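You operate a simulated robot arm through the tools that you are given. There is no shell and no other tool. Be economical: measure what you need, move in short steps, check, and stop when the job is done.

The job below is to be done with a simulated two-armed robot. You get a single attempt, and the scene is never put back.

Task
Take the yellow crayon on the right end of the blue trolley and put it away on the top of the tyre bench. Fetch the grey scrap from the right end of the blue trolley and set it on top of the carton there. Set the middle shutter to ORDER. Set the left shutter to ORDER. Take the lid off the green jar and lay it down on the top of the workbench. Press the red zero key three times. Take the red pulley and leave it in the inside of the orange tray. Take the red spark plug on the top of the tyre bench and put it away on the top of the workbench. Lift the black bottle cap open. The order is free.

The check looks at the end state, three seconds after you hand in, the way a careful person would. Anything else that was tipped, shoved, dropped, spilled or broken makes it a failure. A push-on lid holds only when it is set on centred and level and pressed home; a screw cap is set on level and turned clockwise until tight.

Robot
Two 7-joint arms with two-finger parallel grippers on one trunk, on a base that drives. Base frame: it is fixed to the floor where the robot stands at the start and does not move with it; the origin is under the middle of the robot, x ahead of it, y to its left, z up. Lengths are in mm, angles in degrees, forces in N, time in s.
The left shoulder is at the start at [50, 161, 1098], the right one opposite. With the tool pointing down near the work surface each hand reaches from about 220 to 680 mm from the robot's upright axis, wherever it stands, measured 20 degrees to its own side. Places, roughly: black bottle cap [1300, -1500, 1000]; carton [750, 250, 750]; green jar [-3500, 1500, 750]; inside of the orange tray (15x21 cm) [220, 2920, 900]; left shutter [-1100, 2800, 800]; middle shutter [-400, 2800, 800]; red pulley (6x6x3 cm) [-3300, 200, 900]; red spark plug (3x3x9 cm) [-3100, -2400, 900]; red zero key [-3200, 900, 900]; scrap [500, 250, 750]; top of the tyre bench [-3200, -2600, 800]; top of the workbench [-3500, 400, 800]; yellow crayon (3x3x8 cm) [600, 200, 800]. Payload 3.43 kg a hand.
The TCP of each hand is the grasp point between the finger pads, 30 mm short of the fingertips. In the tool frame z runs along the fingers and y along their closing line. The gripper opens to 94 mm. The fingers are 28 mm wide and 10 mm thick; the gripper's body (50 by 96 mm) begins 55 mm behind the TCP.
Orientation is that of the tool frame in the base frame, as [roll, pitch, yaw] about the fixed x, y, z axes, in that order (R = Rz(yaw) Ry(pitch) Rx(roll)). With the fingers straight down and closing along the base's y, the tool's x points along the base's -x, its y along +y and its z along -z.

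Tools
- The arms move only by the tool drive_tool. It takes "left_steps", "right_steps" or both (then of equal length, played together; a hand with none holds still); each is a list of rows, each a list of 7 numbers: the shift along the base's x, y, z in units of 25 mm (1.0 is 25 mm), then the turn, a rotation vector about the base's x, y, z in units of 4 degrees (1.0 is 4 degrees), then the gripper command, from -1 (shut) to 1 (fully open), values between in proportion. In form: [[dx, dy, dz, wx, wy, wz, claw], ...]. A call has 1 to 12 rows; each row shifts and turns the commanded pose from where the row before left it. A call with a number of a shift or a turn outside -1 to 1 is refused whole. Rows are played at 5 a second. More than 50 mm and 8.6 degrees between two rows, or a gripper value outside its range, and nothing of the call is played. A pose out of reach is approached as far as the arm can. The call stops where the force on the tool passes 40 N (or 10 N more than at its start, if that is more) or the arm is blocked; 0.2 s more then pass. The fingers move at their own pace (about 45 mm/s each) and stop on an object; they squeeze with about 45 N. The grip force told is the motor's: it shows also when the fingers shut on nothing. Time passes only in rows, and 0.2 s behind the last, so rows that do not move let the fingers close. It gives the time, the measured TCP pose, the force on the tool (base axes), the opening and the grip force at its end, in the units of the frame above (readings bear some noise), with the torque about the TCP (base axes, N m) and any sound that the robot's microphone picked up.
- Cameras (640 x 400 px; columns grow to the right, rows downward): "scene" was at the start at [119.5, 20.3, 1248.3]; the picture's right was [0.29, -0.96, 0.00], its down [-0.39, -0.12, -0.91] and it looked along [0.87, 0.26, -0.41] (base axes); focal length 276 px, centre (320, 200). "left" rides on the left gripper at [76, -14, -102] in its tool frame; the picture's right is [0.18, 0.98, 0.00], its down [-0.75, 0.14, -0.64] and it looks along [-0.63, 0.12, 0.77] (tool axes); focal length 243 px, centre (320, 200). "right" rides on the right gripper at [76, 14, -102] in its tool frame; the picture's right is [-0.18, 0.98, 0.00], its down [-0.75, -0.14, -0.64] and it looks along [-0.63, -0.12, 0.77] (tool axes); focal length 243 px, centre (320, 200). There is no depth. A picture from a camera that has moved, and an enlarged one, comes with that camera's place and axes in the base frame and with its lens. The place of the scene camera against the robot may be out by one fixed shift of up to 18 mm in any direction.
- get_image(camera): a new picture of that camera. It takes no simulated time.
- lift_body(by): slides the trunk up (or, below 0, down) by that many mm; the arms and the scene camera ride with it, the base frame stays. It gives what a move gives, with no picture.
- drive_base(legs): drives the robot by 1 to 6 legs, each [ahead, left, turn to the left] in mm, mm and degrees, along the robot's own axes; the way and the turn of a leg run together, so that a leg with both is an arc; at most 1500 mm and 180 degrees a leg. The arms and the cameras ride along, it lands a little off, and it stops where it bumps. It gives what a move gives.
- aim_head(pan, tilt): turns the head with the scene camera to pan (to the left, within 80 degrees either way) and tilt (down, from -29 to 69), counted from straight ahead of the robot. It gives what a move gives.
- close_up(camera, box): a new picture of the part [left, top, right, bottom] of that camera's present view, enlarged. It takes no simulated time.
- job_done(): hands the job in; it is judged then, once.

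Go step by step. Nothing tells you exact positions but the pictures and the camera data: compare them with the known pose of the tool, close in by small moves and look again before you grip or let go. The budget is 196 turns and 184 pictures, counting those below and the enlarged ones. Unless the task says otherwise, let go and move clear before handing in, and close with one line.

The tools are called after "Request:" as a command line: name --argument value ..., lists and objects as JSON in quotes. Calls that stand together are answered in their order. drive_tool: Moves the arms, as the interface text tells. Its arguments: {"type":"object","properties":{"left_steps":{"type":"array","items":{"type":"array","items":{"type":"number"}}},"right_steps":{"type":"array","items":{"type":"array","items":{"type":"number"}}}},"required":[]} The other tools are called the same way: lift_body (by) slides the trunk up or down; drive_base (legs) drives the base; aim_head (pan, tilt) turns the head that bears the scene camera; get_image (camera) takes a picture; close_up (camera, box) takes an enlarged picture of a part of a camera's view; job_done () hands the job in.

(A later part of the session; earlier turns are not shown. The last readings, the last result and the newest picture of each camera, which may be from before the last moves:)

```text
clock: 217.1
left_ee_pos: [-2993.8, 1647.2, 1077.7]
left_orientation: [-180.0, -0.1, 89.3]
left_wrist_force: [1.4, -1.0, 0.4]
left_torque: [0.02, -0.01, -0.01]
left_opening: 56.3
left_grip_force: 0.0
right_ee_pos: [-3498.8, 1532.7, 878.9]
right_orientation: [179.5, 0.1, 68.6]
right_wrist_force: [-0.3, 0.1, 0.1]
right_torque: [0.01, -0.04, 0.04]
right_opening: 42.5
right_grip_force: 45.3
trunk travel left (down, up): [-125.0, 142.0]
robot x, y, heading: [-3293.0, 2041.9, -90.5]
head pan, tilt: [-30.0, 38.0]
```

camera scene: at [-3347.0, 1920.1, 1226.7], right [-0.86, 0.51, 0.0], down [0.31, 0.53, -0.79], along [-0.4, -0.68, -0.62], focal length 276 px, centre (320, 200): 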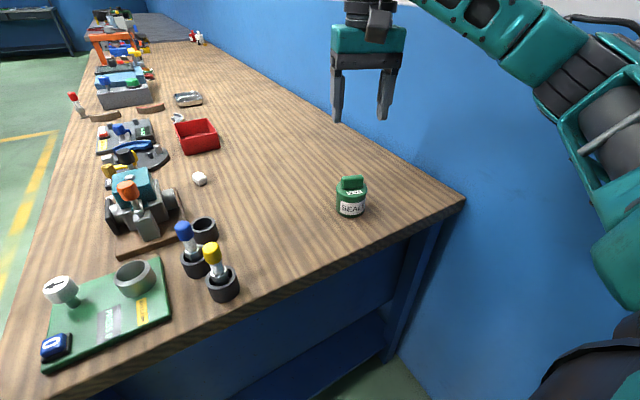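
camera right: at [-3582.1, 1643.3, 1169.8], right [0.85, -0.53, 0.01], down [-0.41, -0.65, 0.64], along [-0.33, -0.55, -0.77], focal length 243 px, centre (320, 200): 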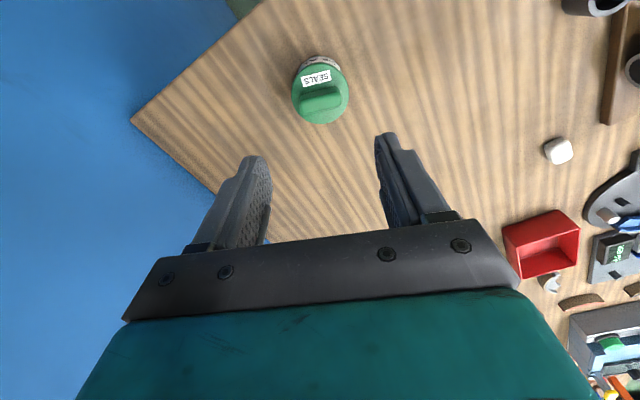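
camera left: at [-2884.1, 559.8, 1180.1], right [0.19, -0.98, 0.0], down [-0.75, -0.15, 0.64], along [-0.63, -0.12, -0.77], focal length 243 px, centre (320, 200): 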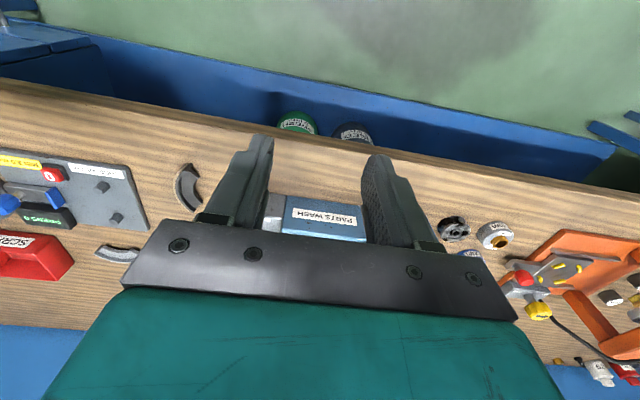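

Request:
drive_tool --right_steps '[[0, 0, -0.1, 0, 0, 0, -1], [0, 0, 0, 0, 0, 0, -1]]'

Request:
close_up --camera "scene" --box '[250, 160, 330, 230]'

```text
clock: 217.7
left_ee_pos: [-2994.6, 1649.5, 1077.4]
left_orientation: [-180.0, 0.0, 89.4]
left_wrist_force: [-0.3, -1.3, 0.1]
left_torque: [-0.02, 0.02, 0.02]
left_opening: 56.5
left_grip_force: 0.0
right_ee_pos: [-3497.8, 1530.9, 879.1]
right_orientation: [179.4, 0.2, 68.6]
right_wrist_force: [-3.6, 3.1, 9.8]
right_torque: [0.05, 0.41, -0.06]
right_opening: 42.4
right_grip_force: 44.8
trunk travel left (down, up): [-125.0, 142.0]
robot x, y, heading: [-3293.4, 2041.4, -90.9]
head pan, tilt: [-30.0, 38.0]
```

```text
5.71 times, centred on (290, 195) of scene
camera zoom: at [-3346.6, 1921.3, 1227.0], right [-0.86, 0.51, 0.0], down [0.31, 0.53, -0.79], along [-0.4, -0.68, -0.61], focal length 1579 px, centre (491, 229)
```

zoom: 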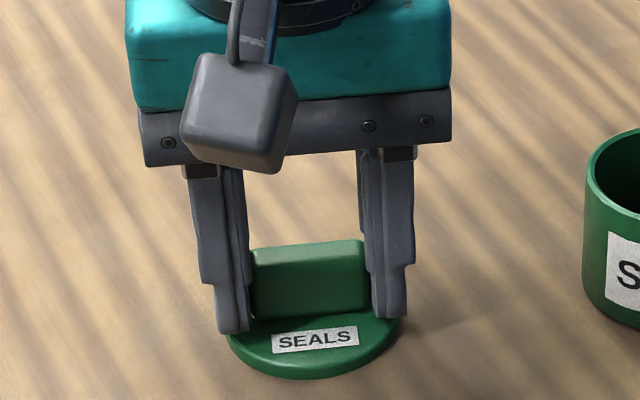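

Contact. Releasing, lifting and retracting.

Request:
drive_tool --right_steps '[[0, 0, 0, 0, 0, 0, -0.1], [0, 0, 0, 0, 0, 0, 0.2], [0, 0, 0, 0, 0, 0, 0.3], [0, 0, 1, 0, 0, 0, 0.3], [0, 0, 1, 0, 0, 0, 0.3], [0, 0, 1, 0, 0, 0, 0.3], [0, 0, 1, 0, 0, 0, 0.3], [0, 0, 1, 0, 0, 0, 0.3], [0, 0, 1, 0, 0, 0, 0.3], [0.5, 0, 1, 0, 0, 1, 0.3], [1, 0, 1, 0, 0, 1, 0.3], [1, 0, 0.5, 0, 0, 1, 0.3]]'

Request:
get_image --camera "scene"

```text
clock: 220.3
left_ee_pos: [-2994.5, 1647.8, 1078.1]
left_orientation: [-179.9, 0.1, 89.5]
left_wrist_force: [0.0, -0.5, -0.1]
left_torque: [0.0, 0.01, -0.02]
left_opening: 56.4
left_grip_force: 0.0
right_ee_pos: [-3434.5, 1531.0, 1088.2]
right_orientation: [179.6, 0.0, 80.7]
right_wrist_force: [0.3, -0.3, -0.4]
right_torque: [-0.01, -0.01, 0.01]
right_opening: 61.2
right_grip_force: 0.1
trunk travel left (down, up): [-125.0, 142.0]
robot x, y, heading: [-3293.9, 2041.6, -90.9]
head pan, tilt: [-30.0, 38.0]
```

```text
63 pictures are left
camera scene: at [-3346.3, 1920.2, 1226.7], right [-0.86, 0.51, 0.0], down [0.31, 0.53, -0.79], along [-0.4, -0.68, -0.62], focal length 276 px, centre (320, 200)
```

scene: 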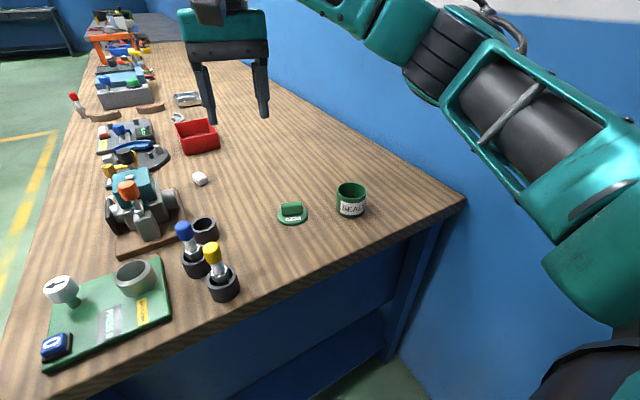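

Lid laid down, jar upright. Now back around to the pulley: strafe left, turn to face -x and slide along the bench.

Request:
drive_base --legs '[[0, 830, 0], [0, 0, -90], [0, 1500, 0], [0, 390, 0]]'

Request:
aim_head --pan -5 --tilt 35

Request:
get_image --camera "scene"

```text
clock: 248.0
left_ee_pos: [-2989.5, -119.9, 1077.2]
left_orientation: [-180.0, 0.0, -3.6]
left_wrist_force: [1.2, -0.3, 0.7]
left_torque: [-0.04, 0.05, -0.03]
left_opening: 56.4
left_grip_force: 0.1
right_ee_pos: [-3083.0, 328.4, 1087.9]
right_orientation: [179.5, 0.1, -12.3]
right_wrist_force: [0.4, -0.8, 0.0]
right_torque: [-0.01, -0.01, -0.01]
right_opening: 61.0
right_grip_force: 0.1
trunk travel left (down, up): [-125.0, 142.0]
robot x, y, heading: [-2581.2, 159.5, 176.4]
head pan, tilt: [-30.0, 38.0]
```

```text
clock: 248.9
left_ee_pos: [-2988.8, -119.6, 1076.4]
left_orientation: [-180.0, 0.0, -3.4]
left_wrist_force: [0.5, 0.5, 0.2]
left_torque: [-0.02, -0.04, -0.02]
left_opening: 56.2
left_grip_force: 0.0
right_ee_pos: [-3083.4, 328.0, 1088.7]
right_orientation: [179.6, 0.1, -12.3]
right_wrist_force: [0.6, 1.0, 0.2]
right_torque: [-0.01, -0.05, 0.0]
right_opening: 61.3
right_grip_force: 0.2
trunk travel left (down, up): [-125.0, 142.0]
robot x, y, heading: [-2584.5, 159.2, 176.5]
head pan, tilt: [-5.0, 35.0]
```

```text
62 pictures are left
camera scene: at [-2717.4, 168.2, 1231.3], right [0.15, 0.99, 0.0], down [0.57, -0.09, -0.82], along [-0.81, 0.12, -0.57], focal length 276 px, centre (320, 200)
```

scene: 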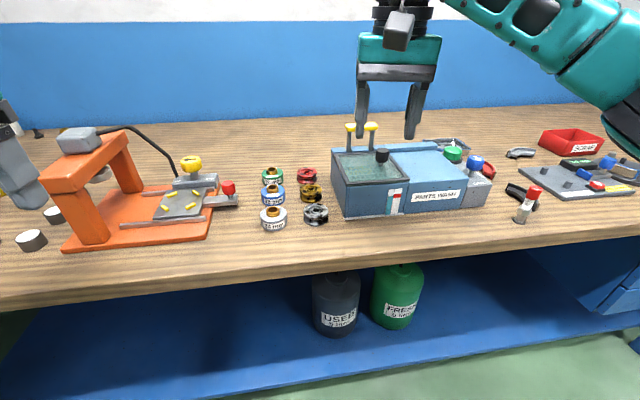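

Aligned in front of the pulleys. Retract left hand, drive 100 mm ahead, correct heading.

Request:
drive_tool --left_steps '[[1, 0, 0, 0, 0, 0, 0.2], [1, 0, 0, 0, 0, 0, 0.2], [1, 0, 0, 0, 0, 0, 0.2], [1, 0, 0, 0, 0, 0, 0.2]]'

Request:
drive_base --legs '[[0, 0, 3.6], [100, 0, 0]]'

Request:
get_image --camera "scene"

Request:
get_image --camera "right"

```text
clock: 249.9
left_ee_pos: [-2888.4, -119.5, 1077.2]
left_orientation: [-179.9, 0.0, -3.5]
left_wrist_force: [0.3, 0.7, -0.4]
left_torque: [-0.03, 0.02, 0.0]
left_opening: 56.4
left_grip_force: 0.1
right_ee_pos: [-3083.3, 328.2, 1089.3]
right_orientation: [179.5, 0.0, -12.3]
right_wrist_force: [-0.3, 0.5, -0.1]
right_torque: [-0.02, 0.04, -0.01]
right_opening: 61.3
right_grip_force: 0.1
trunk travel left (down, up): [-125.0, 142.0]
robot x, y, heading: [-2582.4, 156.6, 176.7]
head pan, tilt: [-5.0, 35.0]
```

```text
clock: 251.5
left_ee_pos: [-2971.6, -137.7, 1077.1]
left_orientation: [180.0, 0.0, 0.1]
left_wrist_force: [-0.1, -0.1, 0.4]
left_torque: [0.01, 0.0, 0.0]
left_opening: 56.1
left_grip_force: 0.1
right_ee_pos: [-3193.4, 295.8, 1088.6]
right_orientation: [179.4, -0.1, -8.8]
right_wrist_force: [0.1, -0.4, -0.3]
right_torque: [0.01, -0.03, 0.01]
right_opening: 61.1
right_grip_force: 0.1
trunk travel left (down, up): [-125.0, 142.0]
robot x, y, heading: [-2682.7, 158.5, -180.4]
head pan, tilt: [-5.0, 35.0]
```

```text
61 pictures are left
camera scene: at [-2818.2, 160.0, 1231.2], right [0.09, 1.0, 0.0], down [0.57, -0.05, -0.82], along [-0.82, 0.07, -0.57], focal length 276 px, centre (320, 200)
```

scene: 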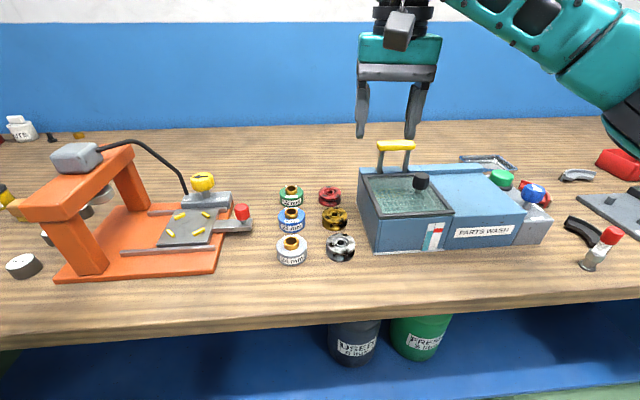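

```text
60 pictures are left
camera right: at [-3121.4, 271.5, 1191.5], right [-0.33, -0.94, 0.01], down [-0.72, 0.26, 0.64], along [-0.61, 0.21, -0.77], focal length 243 px, centre (320, 200)
```

right: 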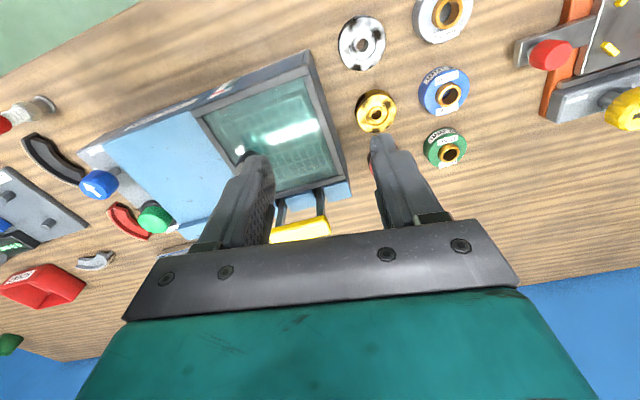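

Red pulley estimated (-3344,238). Moving above it and squaring the wrist.

Request:
drive_tool --right_steps '[[-0.5, -0.6, 0, 0, 0, 0.5, 0.6], [-0.8, -0.6, 0, 0, 0, 0.5, 0.6], [-0.8, -0.6, 0, 0, 0, 0.5, 0.6], [-1, -0.5, 0, 0, 0, 0.5, 0.6], [-1, 0, 0, 0, 0, 0.2, 0.6], [-1, 0, 0, 0, 0, 0, 0.6], [-0.9, 0, -0.5, 0, 0, 0, 0.6], [0, 0, -1, 0, 0, 0, 0.6]]'

Request:
get_image --camera "right"

Request:
close_up --camera "scene" --box '[270, 120, 430, 270]'

```text
clock: 253.3
left_ee_pos: [-2970.2, -138.8, 1076.6]
left_orientation: [180.0, 0.1, 0.1]
left_wrist_force: [-0.1, 0.3, 0.6]
left_torque: [-0.01, 0.02, -0.03]
left_opening: 56.3
left_grip_force: 0.1
right_ee_pos: [-3293.1, 253.4, 1038.7]
right_orientation: [179.4, 0.2, 0.1]
right_wrist_force: [0.1, 0.2, 0.3]
right_torque: [-0.01, 0.02, -0.02]
right_opening: 75.2
right_grip_force: 0.1
right hand out of reach, approached as far as the arm can: row 5, 6, 7
trunk travel left (down, up): [-125.0, 142.0]
robot x, y, heading: [-2682.4, 158.4, -180.0]
head pan, tilt: [-5.0, 35.0]
```

```text
59 pictures are left
camera right: at [-3218.5, 240.4, 1141.9], right [-0.18, -0.98, 0.01], down [-0.75, 0.15, 0.64], along [-0.63, 0.11, -0.77], focal length 243 px, centre (320, 200)
```

right: 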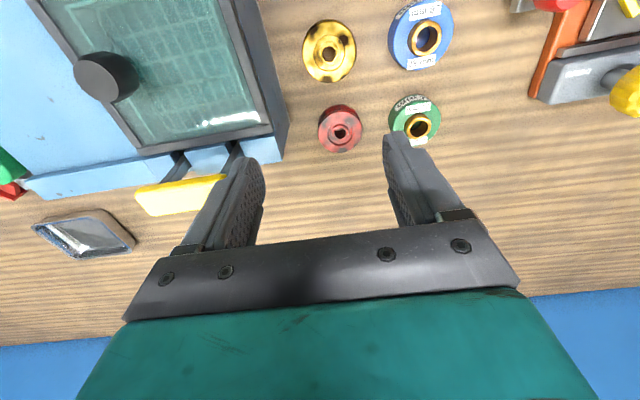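

```text
2.67 times, centred on (350, 195) of scene
camera zoom: at [-2817.6, 160.0, 1231.3], right [0.09, 1.0, 0.0], down [0.57, -0.05, -0.82], along [-0.82, 0.07, -0.57], focal length 737 px, centre (240, 213)
```

zoom: 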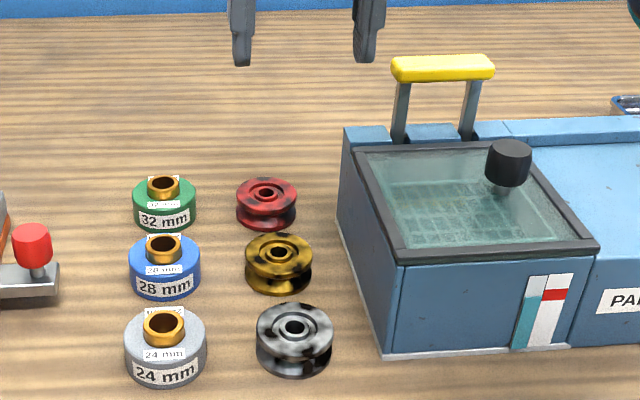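

Out of reach by ~46 mm. I'll shift the hand away from the wash handle and drive 90 mm ahead.

Request:
drive_tool --right_steps '[[0.5, -0.7, 0.4, 0, 0, 0, 0.6], [1, 0, 0, 0, 0, 0, 0.6], [0.5, 0, 0, 0, 0, 0, 0.6]]' --left_steps '[[1, 0, 0, 0, 0, 0, 0.2], [1, 0, 0, 0, 0, 0, 0.2], [1, 0, 0, 0, 0, 0, 0.2]]'

Request:
drive_base --legs '[[90, 0, 0]]'

Request:
get_image --camera "right"

```text
clock: 254.1
left_ee_pos: [-2896.0, -139.8, 1077.0]
left_orientation: [180.0, 0.1, 0.2]
left_wrist_force: [0.2, -0.1, 0.4]
left_torque: [0.03, -0.03, -0.01]
left_opening: 56.5
left_grip_force: 0.1
right_ee_pos: [-3243.6, 237.5, 1049.8]
right_orientation: [179.6, 0.2, 0.1]
right_wrist_force: [0.4, -0.2, 0.1]
right_torque: [0.0, 0.03, 0.02]
right_opening: 75.1
right_grip_force: 0.1
trunk travel left (down, up): [-125.0, 142.0]
robot x, y, heading: [-2678.3, 160.1, -179.9]
head pan, tilt: [-5.0, 35.0]
```

```text
clock: 255.2
left_ee_pos: [-2988.7, -141.0, 1076.4]
left_orientation: [180.0, 0.0, 0.2]
left_wrist_force: [-0.7, -0.5, -0.4]
left_torque: [0.02, 0.0, -0.03]
left_opening: 56.5
left_grip_force: 0.1
right_ee_pos: [-3334.5, 235.5, 1048.9]
right_orientation: [179.5, 0.0, 0.1]
right_wrist_force: [0.6, -0.1, -0.3]
right_torque: [-0.01, -0.03, 0.01]
right_opening: 75.0
right_grip_force: 0.0
trunk travel left (down, up): [-125.0, 142.0]
robot x, y, heading: [-2771.8, 160.2, -179.8]
head pan, tilt: [-5.0, 35.0]
```

```text
57 pictures are left
camera right: at [-3260.6, 222.8, 1152.1], right [-0.18, -0.98, 0.01], down [-0.75, 0.14, 0.64], along [-0.63, 0.11, -0.77], focal length 243 px, centre (320, 200)
```

right: 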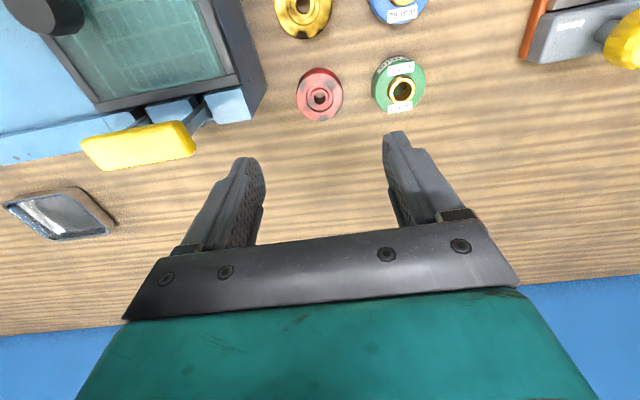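

Target (-3345,236). Descending to just above the pulley to verify.

Request:
drive_tool --right_steps '[[-0.4, 0, -1, 0, 0, 0, 0.53], [0, 0, -1, 0, 0, 0, 0.53], [0, 0, -1, 0, 0, 0, 0.53], [0, 0, -1, 0, 0, 0, 0.53], [0, 0, -1, 0, 0, 0, 0.53], [0, 0, -0.7, 0, 0, 0, 0.53], [0, 0, 0, 0, 0, 0, 0.53]]'

Request:
close_up --camera "right" --box '[200, 60, 440, 250]'

Request:
close_up --camera "scene" --box '[270, 120, 430, 270]'

```text
clock: 256.8
left_ee_pos: [-2987.3, -140.5, 1077.4]
left_orientation: [179.9, 0.1, 0.2]
left_wrist_force: [-0.4, -0.4, 0.5]
left_torque: [0.01, -0.02, -0.05]
left_opening: 56.3
left_grip_force: 0.0
right_ee_pos: [-3345.0, 236.1, 905.0]
right_orientation: [179.6, 0.1, 0.1]
right_wrist_force: [0.3, 0.3, -0.4]
right_torque: [0.01, 0.03, -0.03]
right_opening: 71.7
right_grip_force: 0.1
trunk travel left (down, up): [-125.0, 142.0]
robot x, y, heading: [-2775.7, 156.7, -179.8]
head pan, tilt: [-5.0, 35.0]
```

```text
2.11 times, centred on (320, 155) of right
camera zoom: at [-3270.0, 223.2, 1009.5], right [-0.18, -0.98, 0.01], down [-0.75, 0.14, 0.64], along [-0.63, 0.11, -0.77], focal length 511 px, centre (320, 295)
```

zoom: 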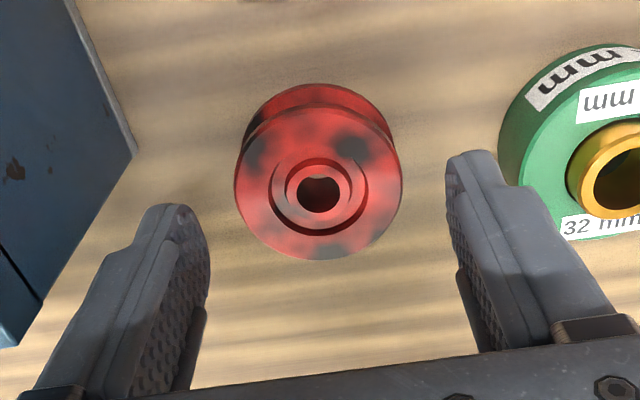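

```text
2.67 times, centred on (350, 195) of scene
camera zoom: at [-2908.8, 159.7, 1231.3], right [0.09, 1.0, 0.0], down [0.57, -0.05, -0.82], along [-0.82, 0.07, -0.57], focal length 737 px, centre (240, 213)
```

zoom: 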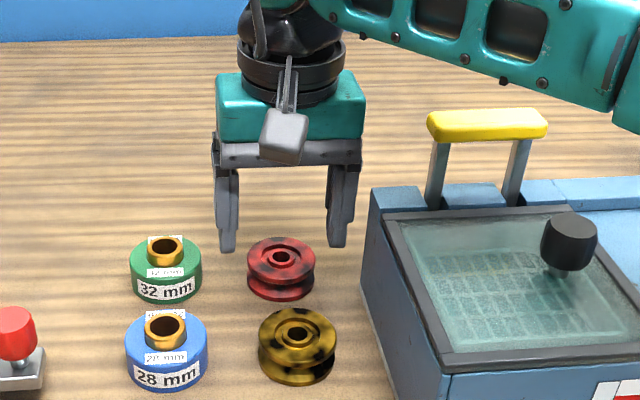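

Centred. Descending the last 31 mm and closing.

Request:
drive_tool --right_steps '[[0, 0, -0.7, 0, 0, 0, 0.53], [0, 0, -0.55, 0, 0, 0, 0.53], [0, 0, 0, 0, 0, 0, 0.2], [0, 0, 0, 0, 0, 0, -0.3], [0, 0, 0, 0, 0, 0, -1], [0, 0, 0, 0, 0, 0, -1], [0, 0, 0, 0, 0, 0, -1]]'

Request:
close_up --camera "right" --box '[200, 60, 440, 250]'

```text
clock: 258.4
left_ee_pos: [-2986.4, -139.1, 1076.9]
left_orientation: [-180.0, 0.0, 0.3]
left_wrist_force: [0.2, 0.1, -0.7]
left_torque: [-0.01, -0.02, -0.01]
left_opening: 56.4
left_grip_force: 0.1
right_ee_pos: [-3344.9, 235.7, 875.1]
right_orientation: [179.5, 0.0, 0.2]
right_wrist_force: [0.3, 0.3, -0.5]
right_torque: [0.03, 0.02, 0.0]
right_opening: 52.8
right_grip_force: 44.7
trunk travel left (down, up): [-125.0, 142.0]
robot x, y, heading: [-2772.1, 158.6, -179.8]
head pan, tilt: [-5.0, 35.0]
```

```text
2.11 times, centred on (320, 155) of right
camera zoom: at [-3270.0, 222.6, 978.3], right [-0.18, -0.98, 0.01], down [-0.75, 0.14, 0.64], along [-0.63, 0.11, -0.77], focal length 511 px, centre (320, 295)
```

zoom: 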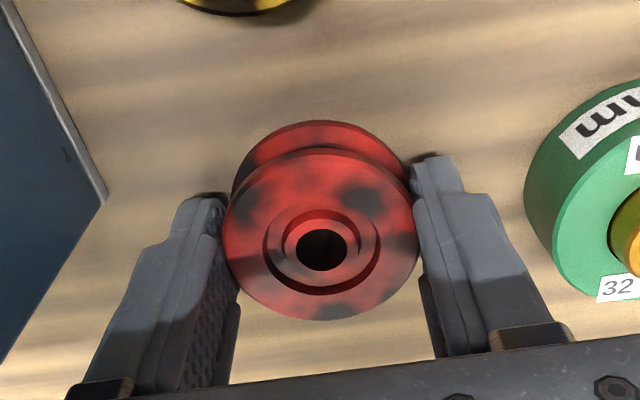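

Pulley gripped. Lifting out, then driving towards the counter with the orange tray.

Request:
drive_tool --right_steps '[[0, 0, 1, 0, 0, 0, -1], [0, 0, 1, 0, 0, 0, -1], [0, 0, 1, 0, 0, 0, -1], [0, 0, 1, 0, 0, 0, -1], [0, 0, 1, 0, 0, 0, -1], [0, 0, 1, 0, 0, 0, -1], [0, 0, 1, 0, 0, 0, -1], [0, 0, 1, 0, 0, 0, -1], [1, 0, 0, 0, 0, 0, -1], [1, 0, 0, 0, 0, 0, -1], [1, 0, 0, 0, 0, 0, -1], [1, 0, 0, 0, 0, 0, -1]]'

Request:
drive_base --legs '[[-500, 0, 0], [0, 0, -90], [1100, -1000, 0], [300, -1100, 0]]'

Request:
aim_head --pan 0 --tilt 15

Request:
get_image --camera "scene"

```text
clock: 261.0
left_ee_pos: [-2987.3, -141.0, 1077.2]
left_orientation: [-179.9, 0.0, 0.2]
left_wrist_force: [0.1, 0.1, 0.3]
left_torque: [0.02, 0.0, -0.01]
left_opening: 56.5
left_grip_force: 0.0
right_ee_pos: [-3244.1, 235.4, 1076.8]
right_orientation: [179.5, 0.1, 0.2]
right_wrist_force: [0.3, -0.3, -0.5]
right_torque: [-0.01, -0.01, 0.0]
right_opening: 52.7
right_grip_force: 45.3
trunk travel left (down, up): [-125.0, 142.0]
robot x, y, heading: [-2771.7, 160.2, -180.0]
head pan, tilt: [-5.0, 35.0]
```

```text
clock: 274.9
left_ee_pos: [-1728.7, 1358.5, 1077.8]
left_orientation: [-179.9, 0.0, -90.2]
left_wrist_force: [-0.6, 0.1, -0.1]
left_torque: [-0.01, 0.0, 0.03]
left_opening: 56.5
left_grip_force: 0.0
right_ee_pos: [-1352.4, 1611.2, 1076.8]
right_orientation: [179.5, 0.0, -90.3]
right_wrist_force: [-0.4, 0.2, -0.7]
right_torque: [0.01, 0.0, 0.01]
right_opening: 52.5
right_grip_force: 45.4
trunk travel left (down, up): [-125.0, 142.0]
robot x, y, heading: [-1433.4, 1140.2, 89.8]
head pan, tilt: [-5.0, 35.0]
stopped in leg 3: the robot was blocked; the commanded pose is now the measured one
```

```text
clock: 275.7
left_ee_pos: [-1730.5, 1357.5, 1076.7]
left_orientation: [-179.9, 0.0, -90.3]
left_wrist_force: [0.8, 0.2, 0.2]
left_torque: [-0.02, 0.01, 0.01]
left_opening: 56.0
left_grip_force: 0.0
right_ee_pos: [-1352.0, 1611.4, 1076.1]
right_orientation: [179.6, 0.1, -90.3]
right_wrist_force: [0.0, -0.2, -0.5]
right_torque: [-0.02, 0.0, 0.01]
right_opening: 52.4
right_grip_force: 45.1
trunk travel left (down, up): [-125.0, 142.0]
robot x, y, heading: [-1429.2, 1140.9, 89.6]
head pan, tilt: [0.0, 15.0]
```

```text
53 pictures are left
camera scene: at [-1441.5, 1267.4, 1263.2], right [1.0, -0.01, 0.0], down [0.0, -0.26, -0.97], along [0.01, 0.97, -0.26], focal length 276 px, centre (320, 200)
```

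scene: 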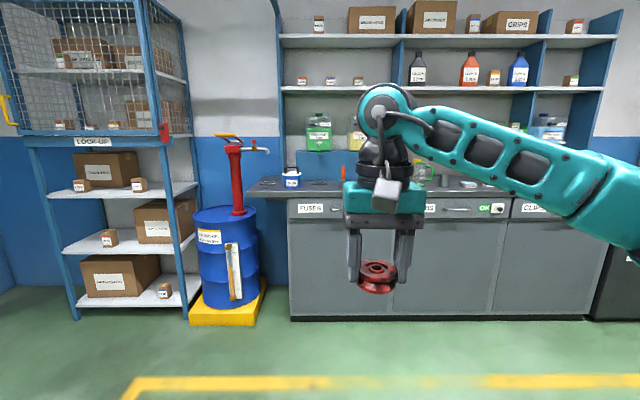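

The base was blocked; something is to the right. Looking there.

Request:
aim_head --pan -65 --tilt 40

Request:
get_image --camera "scene"

Request:
aim_head --pan 0 --tilt 65

Request:
get_image --camera "scene"

```text
clock: 277.1
left_ee_pos: [-1728.9, 1357.8, 1078.8]
left_orientation: [180.0, 0.0, -90.4]
left_wrist_force: [0.2, -0.8, 0.8]
left_torque: [-0.04, -0.03, 0.01]
left_opening: 56.6
left_grip_force: 0.1
right_ee_pos: [-1353.4, 1611.7, 1076.0]
right_orientation: [179.5, 0.1, -90.3]
right_wrist_force: [0.1, -0.1, -0.7]
right_torque: [-0.01, 0.01, -0.04]
right_opening: 52.5
right_grip_force: 45.0
trunk travel left (down, up): [-125.0, 142.0]
robot x, y, heading: [-1433.1, 1140.2, 89.5]
head pan, tilt: [-65.0, 40.0]
```

```text
52 pictures are left
camera scene: at [-1364.9, 1209.5, 1223.7], right [0.42, -0.91, 0.0], down [-0.58, -0.27, -0.77], along [0.7, 0.32, -0.64], focal length 276 px, centre (320, 200)
```

scene: 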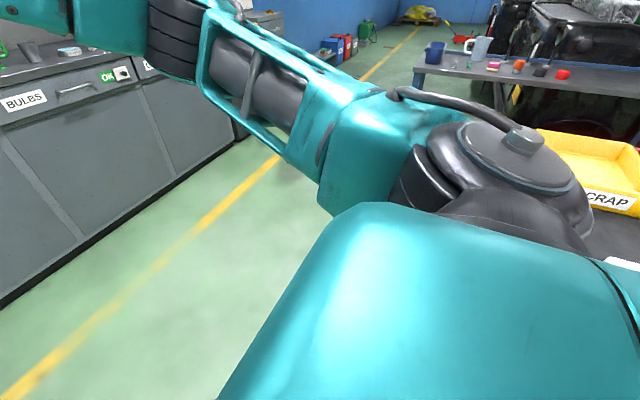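

```text
clock: 278.4
left_ee_pos: [-1730.4, 1358.6, 1077.6]
left_orientation: [180.0, 0.1, -90.3]
left_wrist_force: [0.4, 0.2, -0.1]
left_torque: [-0.02, 0.0, 0.02]
left_opening: 56.3
left_grip_force: 0.0
right_ee_pos: [-1351.9, 1611.2, 1075.6]
right_orientation: [179.5, 0.2, -90.3]
right_wrist_force: [-0.7, 0.9, -0.3]
right_torque: [0.0, -0.01, 0.03]
right_opening: 52.3
right_grip_force: 45.2
trunk travel left (down, up): [-125.0, 142.0]
robot x, y, heading: [-1433.7, 1141.3, 89.3]
head pan, tilt: [0.0, 65.0]
```

```text
51 pictures are left
camera scene: at [-1441.6, 1234.7, 1191.4], right [1.0, -0.01, 0.0], down [-0.01, -0.91, -0.42], along [0.0, 0.42, -0.91], focal length 276 px, centre (320, 200)
```

scene: 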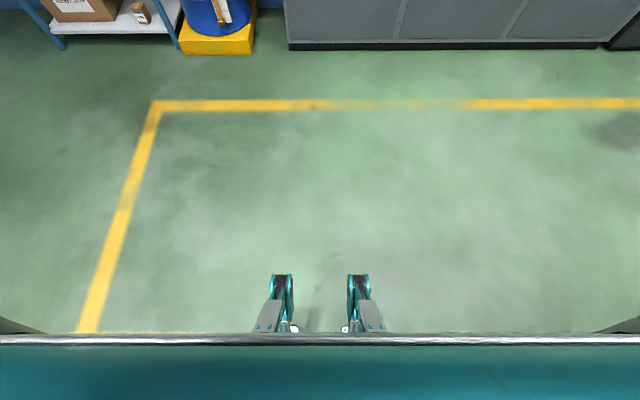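

A table with a yellow scrap bin stands on the right; I'll go forward first, then strafe right toward the tray.

Request:
drive_base --legs '[[0, 60, 0], [850, 0, 0], [0, -1480, 0]]'

Request:
aim_head --pan -10 --tilt 25

Request:
get_image --camera "scene"

```text
clock: 296.7
left_ee_pos: [-283.1, 2215.9, 1077.8]
left_orientation: [180.0, 0.1, -89.7]
left_wrist_force: [0.2, -1.0, -0.6]
left_torque: [-0.04, -0.04, -0.01]
left_opening: 56.2
left_grip_force: 0.1
right_ee_pos: [91.4, 2473.0, 1076.6]
right_orientation: [179.5, 0.1, -89.6]
right_wrist_force: [-0.5, 0.5, -0.3]
right_torque: [0.03, 0.01, 0.0]
right_opening: 52.4
right_grip_force: 44.7
trunk travel left (down, up): [-125.0, 142.0]
robot x, y, heading: [17.1, 2003.3, 90.2]
head pan, tilt: [0.0, 65.0]
```

```text
clock: 297.8
left_ee_pos: [-282.7, 2216.7, 1077.0]
left_orientation: [179.9, 0.0, -89.7]
left_wrist_force: [-0.8, -0.3, -0.2]
left_torque: [0.02, -0.02, -0.03]
left_opening: 56.4
left_grip_force: 0.1
right_ee_pos: [92.1, 2474.3, 1076.4]
right_orientation: [179.5, 0.1, -89.5]
right_wrist_force: [0.2, -0.2, -0.3]
right_torque: [-0.04, 0.03, -0.01]
right_opening: 52.4
right_grip_force: 45.2
trunk travel left (down, up): [-125.0, 142.0]
robot x, y, heading: [17.7, 2000.2, 90.1]
head pan, tilt: [-10.0, 25.0]
```

```text
50 pictures are left
camera scene: at [22.3, 2126.3, 1247.0], right [0.99, -0.17, 0.0], down [-0.07, -0.42, -0.91], along [0.15, 0.89, -0.42], focal length 276 px, centre (320, 200)
```

scene: 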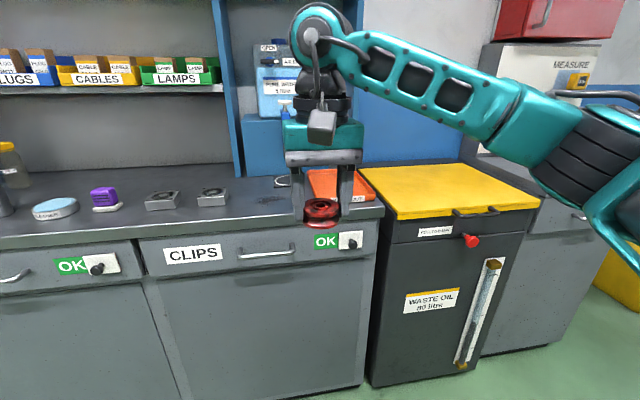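

Orange tray at the counter's right end; shutters are sliding covers with knobs. Driving closer to the tray.

Request:
drive_base --legs '[[360, -130, 0]]'

Request:
aim_head --pan 0 --tilt 38

Request:
get_image --camera "scene"

Request:
get_image --camera "right"

```text
clock: 300.2
left_ee_pos: [-157.4, 2569.9, 1076.1]
left_orientation: [-180.0, 0.0, -89.1]
left_wrist_force: [0.0, 0.2, 0.1]
left_torque: [0.01, 0.01, 0.01]
left_opening: 56.5
left_grip_force: 0.1
right_ee_pos: [215.2, 2830.1, 1076.1]
right_orientation: [179.3, 0.1, -89.1]
right_wrist_force: [0.2, -0.2, -0.3]
right_torque: [-0.01, 0.01, 0.01]
right_opening: 52.3
right_grip_force: 45.0
trunk travel left (down, up): [-125.0, 142.0]
robot x, y, heading: [143.9, 2361.0, 90.7]
head pan, tilt: [-10.0, 25.0]
```

```text
clock: 301.0
left_ee_pos: [-158.2, 2568.7, 1077.9]
left_orientation: [-180.0, 0.1, -89.2]
left_wrist_force: [-0.5, 0.4, 0.1]
left_torque: [0.0, -0.03, -0.01]
left_opening: 56.5
left_grip_force: 0.1
right_ee_pos: [216.2, 2830.4, 1076.5]
right_orientation: [179.6, 0.1, -89.1]
right_wrist_force: [-0.2, 0.1, -0.9]
right_torque: [0.0, 0.02, 0.02]
right_opening: 52.2
right_grip_force: 45.0
trunk travel left (down, up): [-125.0, 142.0]
robot x, y, heading: [142.3, 2353.8, 90.6]
head pan, tilt: [0.0, 38.0]
```

```text
49 pictures are left
camera scene: at [132.8, 2477.4, 1226.8], right [1.0, 0.01, 0.0], down [0.01, -0.62, -0.79], along [-0.01, 0.79, -0.62], focal length 276 px, centre (320, 200)
```

scene: 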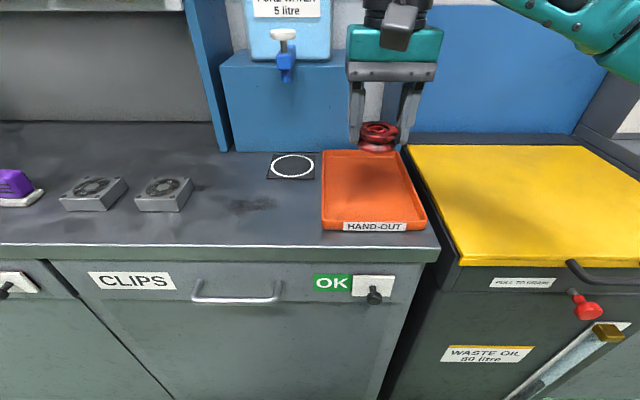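

```text
48 pictures are left
camera right: at [201.1, 2754.0, 1179.6], right [-0.99, 0.17, 0.01], down [0.13, 0.75, 0.64], along [0.1, 0.63, -0.77], focal length 243 px, centre (320, 200)
```

right: 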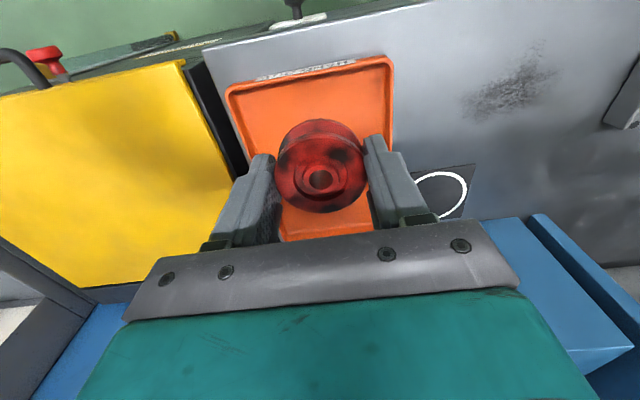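

Tray spans x≈140–305, y≈2807–3025, floor about z 905. Moving over it and lowering.

Request:
drive_tool --right_steps '[[0.12, 0.8, 0, 0, 0, 0, -1], [0.12, 0.8, 0, 0, 0, 0, -1], [0, 0.8, 0, 0, 0, 0, -1], [0, 0, -1, 0, 0, 0, -1], [0, 0, -1, 0, 0, 0, -1], [0, 0, -1, 0, 0, 0, -1], [0, 0, -1, 0, 0, 0, -1], [0, 0, -0.4, 0, 0, 0, -1], [0, 0, 0, 0, 0, 0, -1]]'

Request:
get_image --camera "scene"

```text
clock: 303.0
left_ee_pos: [-156.6, 2569.3, 1077.3]
left_orientation: [-179.9, 0.0, -89.3]
left_wrist_force: [-0.7, 0.3, -0.4]
left_torque: [-0.01, 0.0, -0.01]
left_opening: 56.4
left_grip_force: 0.0
right_ee_pos: [221.3, 2890.9, 965.9]
right_orientation: [179.5, 0.0, -89.1]
right_wrist_force: [-0.4, 1.1, -0.6]
right_torque: [0.0, 0.02, 0.02]
right_opening: 52.3
right_grip_force: 44.6
trunk travel left (down, up): [-125.0, 142.0]
robot x, y, heading: [145.5, 2356.0, 90.9]
head pan, tilt: [0.0, 38.0]
```

```text
47 pictures are left
camera scene: at [132.7, 2477.4, 1226.7], right [1.0, 0.01, 0.0], down [0.01, -0.62, -0.79], along [-0.01, 0.79, -0.62], focal length 276 px, centre (320, 200)
```

scene: 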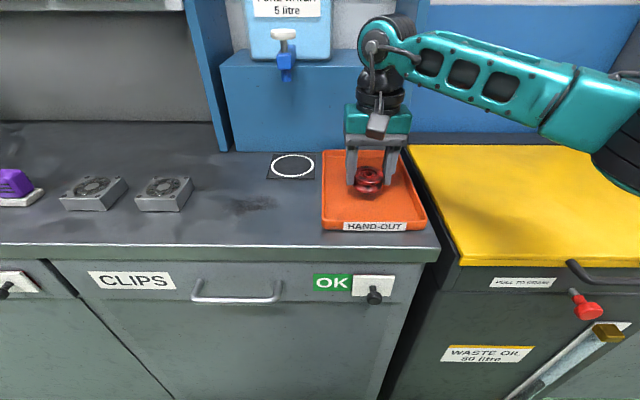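

Over the tray. Lowering gently to contact.

Request:
drive_tool --right_steps '[[0, 0, -0.4, 0, 0, 0, -1], [0, 0, -0.2, 0, 0, 0, -1], [0, 0, 0, 0, 0, 0, -1]]'

Request:
close_up --camera "scene" --box '[310, 130, 430, 240]'

```text
clock: 303.8
left_ee_pos: [-155.9, 2568.3, 1078.0]
left_orientation: [-180.0, -0.1, -89.2]
left_wrist_force: [1.0, 0.1, 0.7]
left_torque: [-0.01, 0.01, -0.02]
left_opening: 56.3
left_grip_force: 0.0
right_ee_pos: [220.7, 2891.5, 952.6]
right_orientation: [179.4, 0.1, -89.1]
right_wrist_force: [-0.1, 0.2, -1.0]
right_torque: [0.0, 0.03, -0.01]
right_opening: 52.2
right_grip_force: 44.8
trunk travel left (down, up): [-125.0, 142.0]
robot x, y, heading: [140.7, 2359.5, 91.0]
head pan, tilt: [0.0, 38.0]
```

```text
3.64 times, centred on (370, 185) of scene
camera zoom: at [132.7, 2477.4, 1226.7], right [1.0, 0.01, 0.0], down [0.01, -0.62, -0.79], along [-0.01, 0.79, -0.62], focal length 1005 px, centre (138, 254)
```

zoom: 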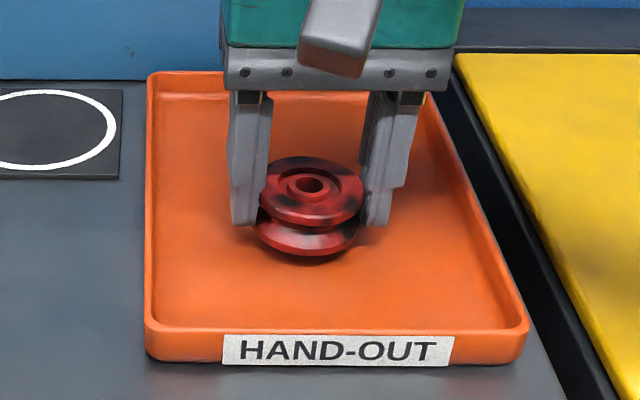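

Request:
drive_tool --right_steps '[[0, 0, -0.2, 0, 0, 0, -1], [0, 0, 0, 0, 0, 0, -1]]'

Request:
drive_tool --right_steps '[[0, 0, -0.16, 0, 0, 0, -1], [0, 0, 0, 0, 0, 0, -1]]'

Request:
drive_tool --right_steps '[[0, 0, -0.12, 0, 0, 0, -1], [0, 0, 0, 0, 0, 0, -1]]'

```text
clock: 304.4
left_ee_pos: [-157.8, 2569.4, 1076.9]
left_orientation: [-180.0, 0.0, -89.1]
left_wrist_force: [1.0, 0.2, 1.0]
left_torque: [-0.02, 0.03, 0.02]
left_opening: 56.2
left_grip_force: 0.1
right_ee_pos: [221.3, 2890.4, 945.8]
right_orientation: [179.5, 0.1, -89.2]
right_wrist_force: [0.3, 0.4, 0.0]
right_torque: [-0.02, -0.01, -0.02]
right_opening: 51.9
right_grip_force: 45.0
trunk travel left (down, up): [-125.0, 142.0]
robot x, y, heading: [143.3, 2355.5, 90.9]
head pan, tilt: [0.0, 38.0]
```

```text
clock: 305.0
left_ee_pos: [-157.8, 2568.8, 1076.9]
left_orientation: [-180.0, 0.0, -89.2]
left_wrist_force: [-0.5, 0.3, 0.3]
left_torque: [0.01, 0.02, 0.0]
left_opening: 56.4
left_grip_force: 0.0
right_ee_pos: [221.4, 2890.8, 941.4]
right_orientation: [179.6, 0.2, -89.2]
right_wrist_force: [0.5, -0.1, -0.8]
right_torque: [-0.04, 0.01, 0.0]
right_opening: 52.1
right_grip_force: 45.4
trunk travel left (down, up): [-125.0, 142.0]
robot x, y, heading: [144.6, 2361.1, 90.7]
head pan, tilt: [0.0, 38.0]
```

```text
clock: 305.6
left_ee_pos: [-158.8, 2568.2, 1077.2]
left_orientation: [180.0, 0.1, -89.2]
left_wrist_force: [-0.3, 0.2, -0.3]
left_torque: [-0.01, -0.01, 0.0]
left_opening: 56.2
left_grip_force: 0.1
right_ee_pos: [219.4, 2889.7, 940.8]
right_orientation: [179.4, 0.4, -89.1]
right_wrist_force: [1.5, 0.4, 8.5]
right_torque: [-0.06, -0.28, 0.01]
right_opening: 51.9
right_grip_force: 44.8
trunk travel left (down, up): [-125.0, 142.0]
robot x, y, heading: [140.8, 2358.4, 90.5]
head pan, tilt: [0.0, 38.0]
```

Contact. Releasing and lifting out.

Request:
drive_tool --right_steps '[[0, 0, 0, 0, 0, 0, 0.2], [0, 0, 0, 0, 0, 0, 0.4], [0, 0, 0.1, 0, 0, 0, 0.4], [0, 0, 1, 0, 0, 0, 0.4], [0, 0, 1, 0, 0, 0, 0.4], [0, 0, 1, 0, 0, 0, 0.4], [0, 0, 1, 0, 0, 0, 0.2], [0, -1, 1, 0, 0, 0, -0.2], [0, -1, 0, 0, 0, 0, -0.6], [0, -1, 0, 0, 0, 0, -1], [0, -1, 0, 0, 0, 0, -1], [0, -1, 0, 0, 0, 0, -1]]'

Request:
get_image --camera "scene"

Request:
close_up --camera "scene" --box '[300, 260, 420, 320]'

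```text
clock: 308.2
left_ee_pos: [-157.3, 2569.4, 1077.1]
left_orientation: [-179.9, 0.1, -89.2]
left_wrist_force: [0.5, 0.3, -0.1]
left_torque: [0.0, -0.02, 0.01]
left_opening: 56.8
left_grip_force: 0.0
right_ee_pos: [219.2, 2765.0, 1067.9]
right_orientation: [179.5, 0.1, -89.1]
right_wrist_force: [-0.2, 0.3, -0.6]
right_torque: [0.01, 0.02, 0.03]
right_opening: 0.2
right_grip_force: 33.0
trunk travel left (down, up): [-125.0, 142.0]
robot x, y, heading: [141.1, 2356.7, 90.6]
head pan, tilt: [0.0, 38.0]
```

```text
45 pictures are left
camera scene: at [132.7, 2477.2, 1226.7], right [1.0, 0.01, 0.0], down [0.01, -0.62, -0.79], along [-0.01, 0.79, -0.62], focal length 276 px, centre (320, 200)
```

scene: 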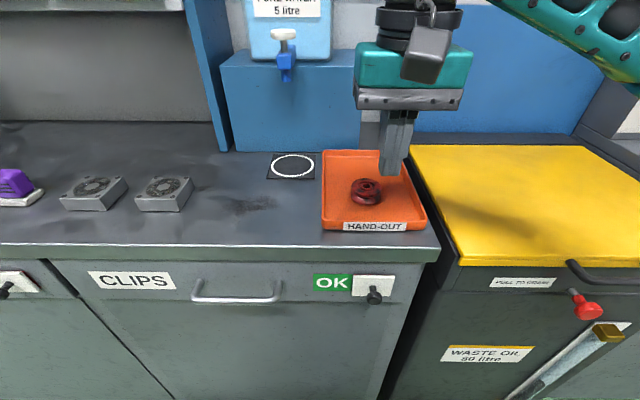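

```text
5.33 times, centred on (360, 290) of scene
camera zoom: at [132.7, 2477.2, 1226.7], right [1.0, 0.01, 0.0], down [0.01, -0.62, -0.79], along [-0.01, 0.79, -0.62], focal length 1474 px, centre (107, -280)
```

zoom: 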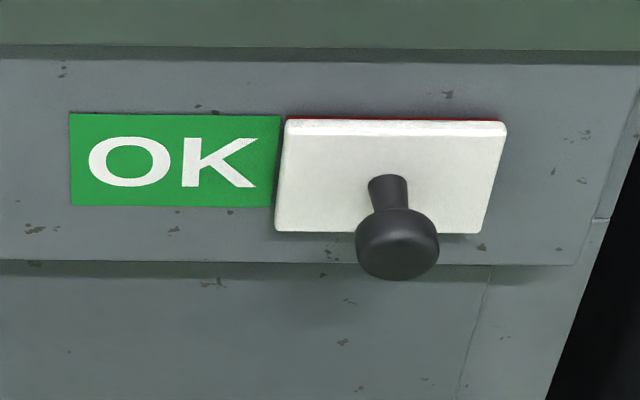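

Pulley is in the tray. The shutters slide sideways: the white plate must move left over OK to reveal ORDER. Strafing to the middle shutter.

Request:
drive_base --legs '[[0, 610, -0.6]]'

Request:
get_image --camera "scene"

Request:
get_image --camera "right"

```text
clock: 314.0
left_ee_pos: [-763.6, 2570.5, 1077.4]
left_orientation: [-180.0, 0.0, -90.1]
left_wrist_force: [-0.1, 0.3, -0.3]
left_torque: [-0.01, -0.02, -0.01]
left_opening: 56.4
left_grip_force: 0.0
right_ee_pos: [-383.0, 2760.5, 1068.7]
right_orientation: [179.5, 0.2, -89.9]
right_wrist_force: [0.2, 0.0, 0.9]
right_torque: [-0.02, 0.01, -0.04]
right_opening: 0.0
right_grip_force: 33.1
trunk travel left (down, up): [-125.0, 142.0]
robot x, y, heading: [-464.5, 2352.2, 89.8]
head pan, tilt: [0.0, 38.0]
```

```text
43 pictures are left
camera scene: at [-473.9, 2473.9, 1226.7], right [1.0, 0.0, 0.0], down [0.0, -0.62, -0.79], along [0.0, 0.79, -0.62], focal length 276 px, centre (320, 200)
```

scene: 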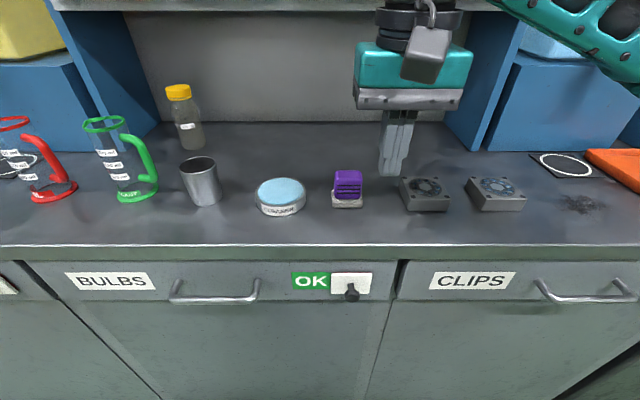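

```text
42 pictures are left
camera right: at [-398.2, 2684.4, 1171.1], right [-0.98, 0.18, 0.01], down [0.15, 0.75, 0.64], along [0.11, 0.63, -0.77], focal length 243 px, centre (320, 200)
```

right: 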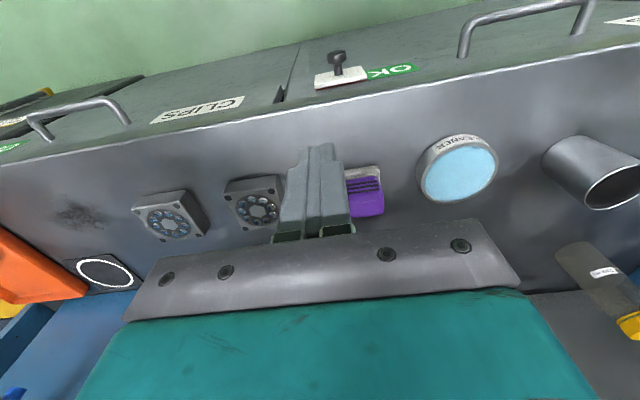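

Knob at about (-413,2750,796). I'll lower closed fingers just right of it, in front of the counter lip.

Request:
drive_tool --right_steps '[[0.4, -0.9, 0, 0, 0, 0, -1], [0.1, 0, -1, 0, 0, 0, -1], [0, 0, -1, 0, 0, 0, -1], [0, 0, -1, 0, 0, 0, -1], [0, 0, -1, 0, 0, 0, -1], [0, 0, -1, 0, 0, 0, -1], [0, 0, -1, 0, 0, 0, -1], [0, 0, -1, 0, 0, 0, -1], [0, 0, -0.8, 0, 0, 0, -1], [0, 0, 0, 0, 0, 0, -1]]'

Request:
get_image --camera "scene"

Request:
get_image --camera "right"

```text
clock: 316.2
left_ee_pos: [-763.7, 2571.5, 1078.6]
left_orientation: [180.0, 0.0, -90.0]
left_wrist_force: [0.7, 0.3, -0.9]
left_torque: [0.0, 0.03, 0.02]
left_opening: 56.2
left_grip_force: 0.1
right_ee_pos: [-370.3, 2738.1, 872.1]
right_orientation: [179.5, 0.1, -89.9]
right_wrist_force: [-1.2, 0.7, 1.1]
right_torque: [0.01, 0.01, -0.01]
right_opening: 0.0
right_grip_force: 33.2
trunk travel left (down, up): [-125.0, 142.0]
robot x, y, heading: [-467.2, 2356.8, 89.7]
head pan, tilt: [0.0, 38.0]
```

```text
41 pictures are left
camera scene: at [-473.9, 2473.9, 1226.7], right [1.0, 0.0, 0.0], down [0.0, -0.62, -0.79], along [0.0, 0.79, -0.62], focal length 276 px, centre (320, 200)
```

scene: 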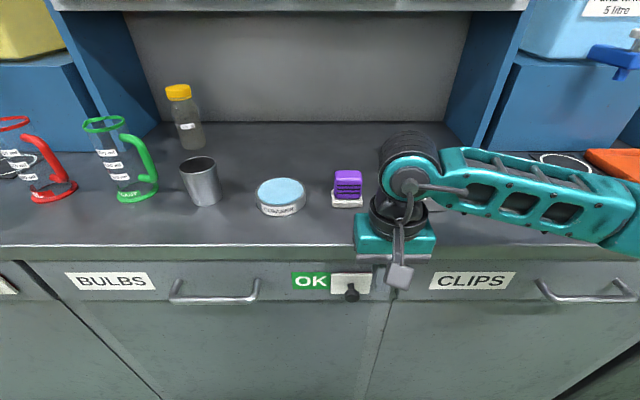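

```text
40 pictures are left
camera right: at [-385.9, 2661.6, 975.1], right [-0.98, 0.18, 0.01], down [0.15, 0.75, 0.64], along [0.11, 0.63, -0.77], focal length 243 px, centre (320, 200)
```

right: 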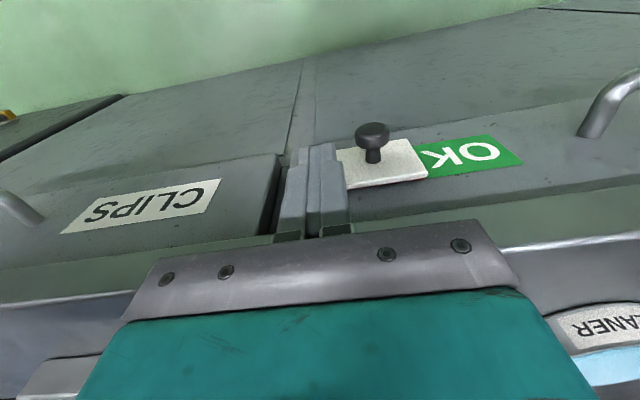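

Triangulated knob: (-414,2751,792). Lowering 53 mm, then pushing left.

Request:
drive_tool --right_steps '[[0, 0, -1, 0, 0, 0, -1], [0, 0, -1, 0, 0, 0, -1], [0, 0, -0.1, 0, 0, 0, -1], [0, 0, 0, 0, 0, 0, -1]]'

Request:
get_image --camera "right"

```text
clock: 316.8
left_ee_pos: [-762.2, 2570.5, 1077.8]
left_orientation: [180.0, 0.1, -90.0]
left_wrist_force: [-0.4, 0.1, 1.3]
left_torque: [-0.03, 0.0, -0.01]
left_opening: 56.2
left_grip_force: 0.1
right_ee_pos: [-370.0, 2740.4, 839.6]
right_orientation: [179.2, 1.0, -89.9]
right_wrist_force: [2.1, -4.8, 11.8]
right_torque: [0.75, -0.1, -0.15]
right_opening: 0.2
right_grip_force: 32.8
trunk travel left (down, up): [-125.0, 142.0]
robot x, y, heading: [-463.2, 2356.3, 90.1]
head pan, tilt: [0.0, 38.0]
stopped in row 2 (right hand): the force on the tool passed its limit at 54 N (the readings are from after the stop); the commanded pose is now the measured one
```

```text
39 pictures are left
camera right: at [-385.5, 2662.0, 941.4], right [-0.98, 0.18, 0.02], down [0.15, 0.74, 0.65], along [0.11, 0.65, -0.76], focal length 243 px, centre (320, 200)
```

right: 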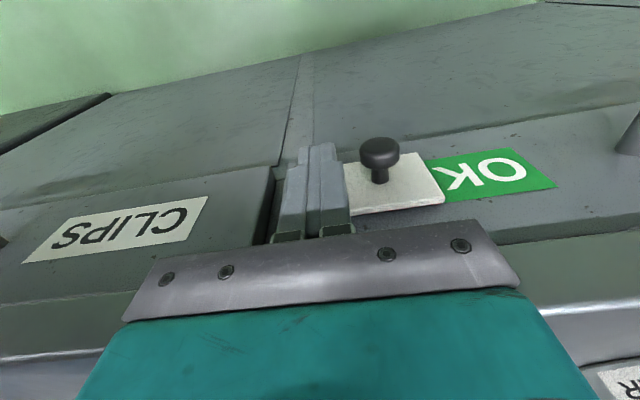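

The hand body touched the counter lip. I'll raise, back off and tilt the fingers ~32° forward instead.

Request:
drive_tool --right_steps '[[0, 0, 0.6, 0, 0, 0, -1], [0, -0.8, 0.4, 0, 0, 0, -1], [0, -0.6, 0, 1, 0, 0, -1], [0, 0, 0, 1, 0, 0, -1], [0, 0, 0, 1, 0, 0, -1], [0, 0, 0, 1, 0, 0, -1], [0, 0, 0, 1, 0, 0, -1], [0, 0, 0, 1, 0, 0, -1], [0, 0, 0, 1, 0, 0, -1], [0, 0, 0, 1, 0, 0, -1], [0, 0, 0, 0, 0, 0, -1]]'

Request:
get_image --camera "scene"

```text
clock: 319.1
left_ee_pos: [-762.9, 2569.8, 1077.4]
left_orientation: [-180.0, 0.0, -90.0]
left_wrist_force: [0.0, -0.6, -0.1]
left_torque: [-0.03, -0.01, 0.0]
left_opening: 56.5
left_grip_force: 0.1
right_ee_pos: [-371.7, 2704.7, 862.5]
right_orientation: [179.2, 33.0, -89.9]
right_wrist_force: [-0.7, 0.6, 0.7]
right_torque: [0.01, 0.02, 0.02]
right_opening: 0.0
right_grip_force: 33.1
trunk travel left (down, up): [-125.0, 142.0]
robot x, y, heading: [-464.3, 2355.7, 90.1]
head pan, tilt: [0.0, 38.0]
```

```text
38 pictures are left
camera scene: at [-473.7, 2473.9, 1226.7], right [1.0, 0.0, 0.0], down [0.0, -0.62, -0.79], along [0.0, 0.79, -0.62], focal length 276 px, centre (320, 200)
```

scene: 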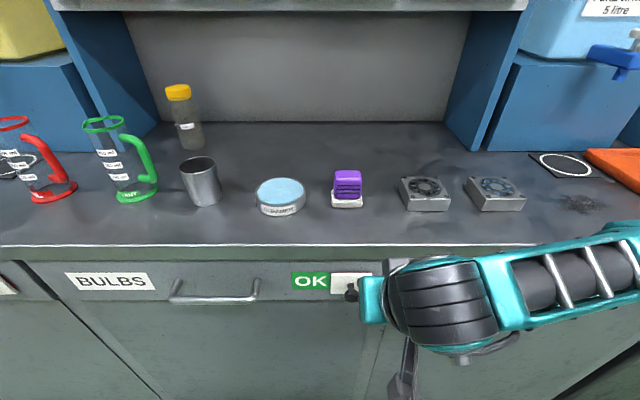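

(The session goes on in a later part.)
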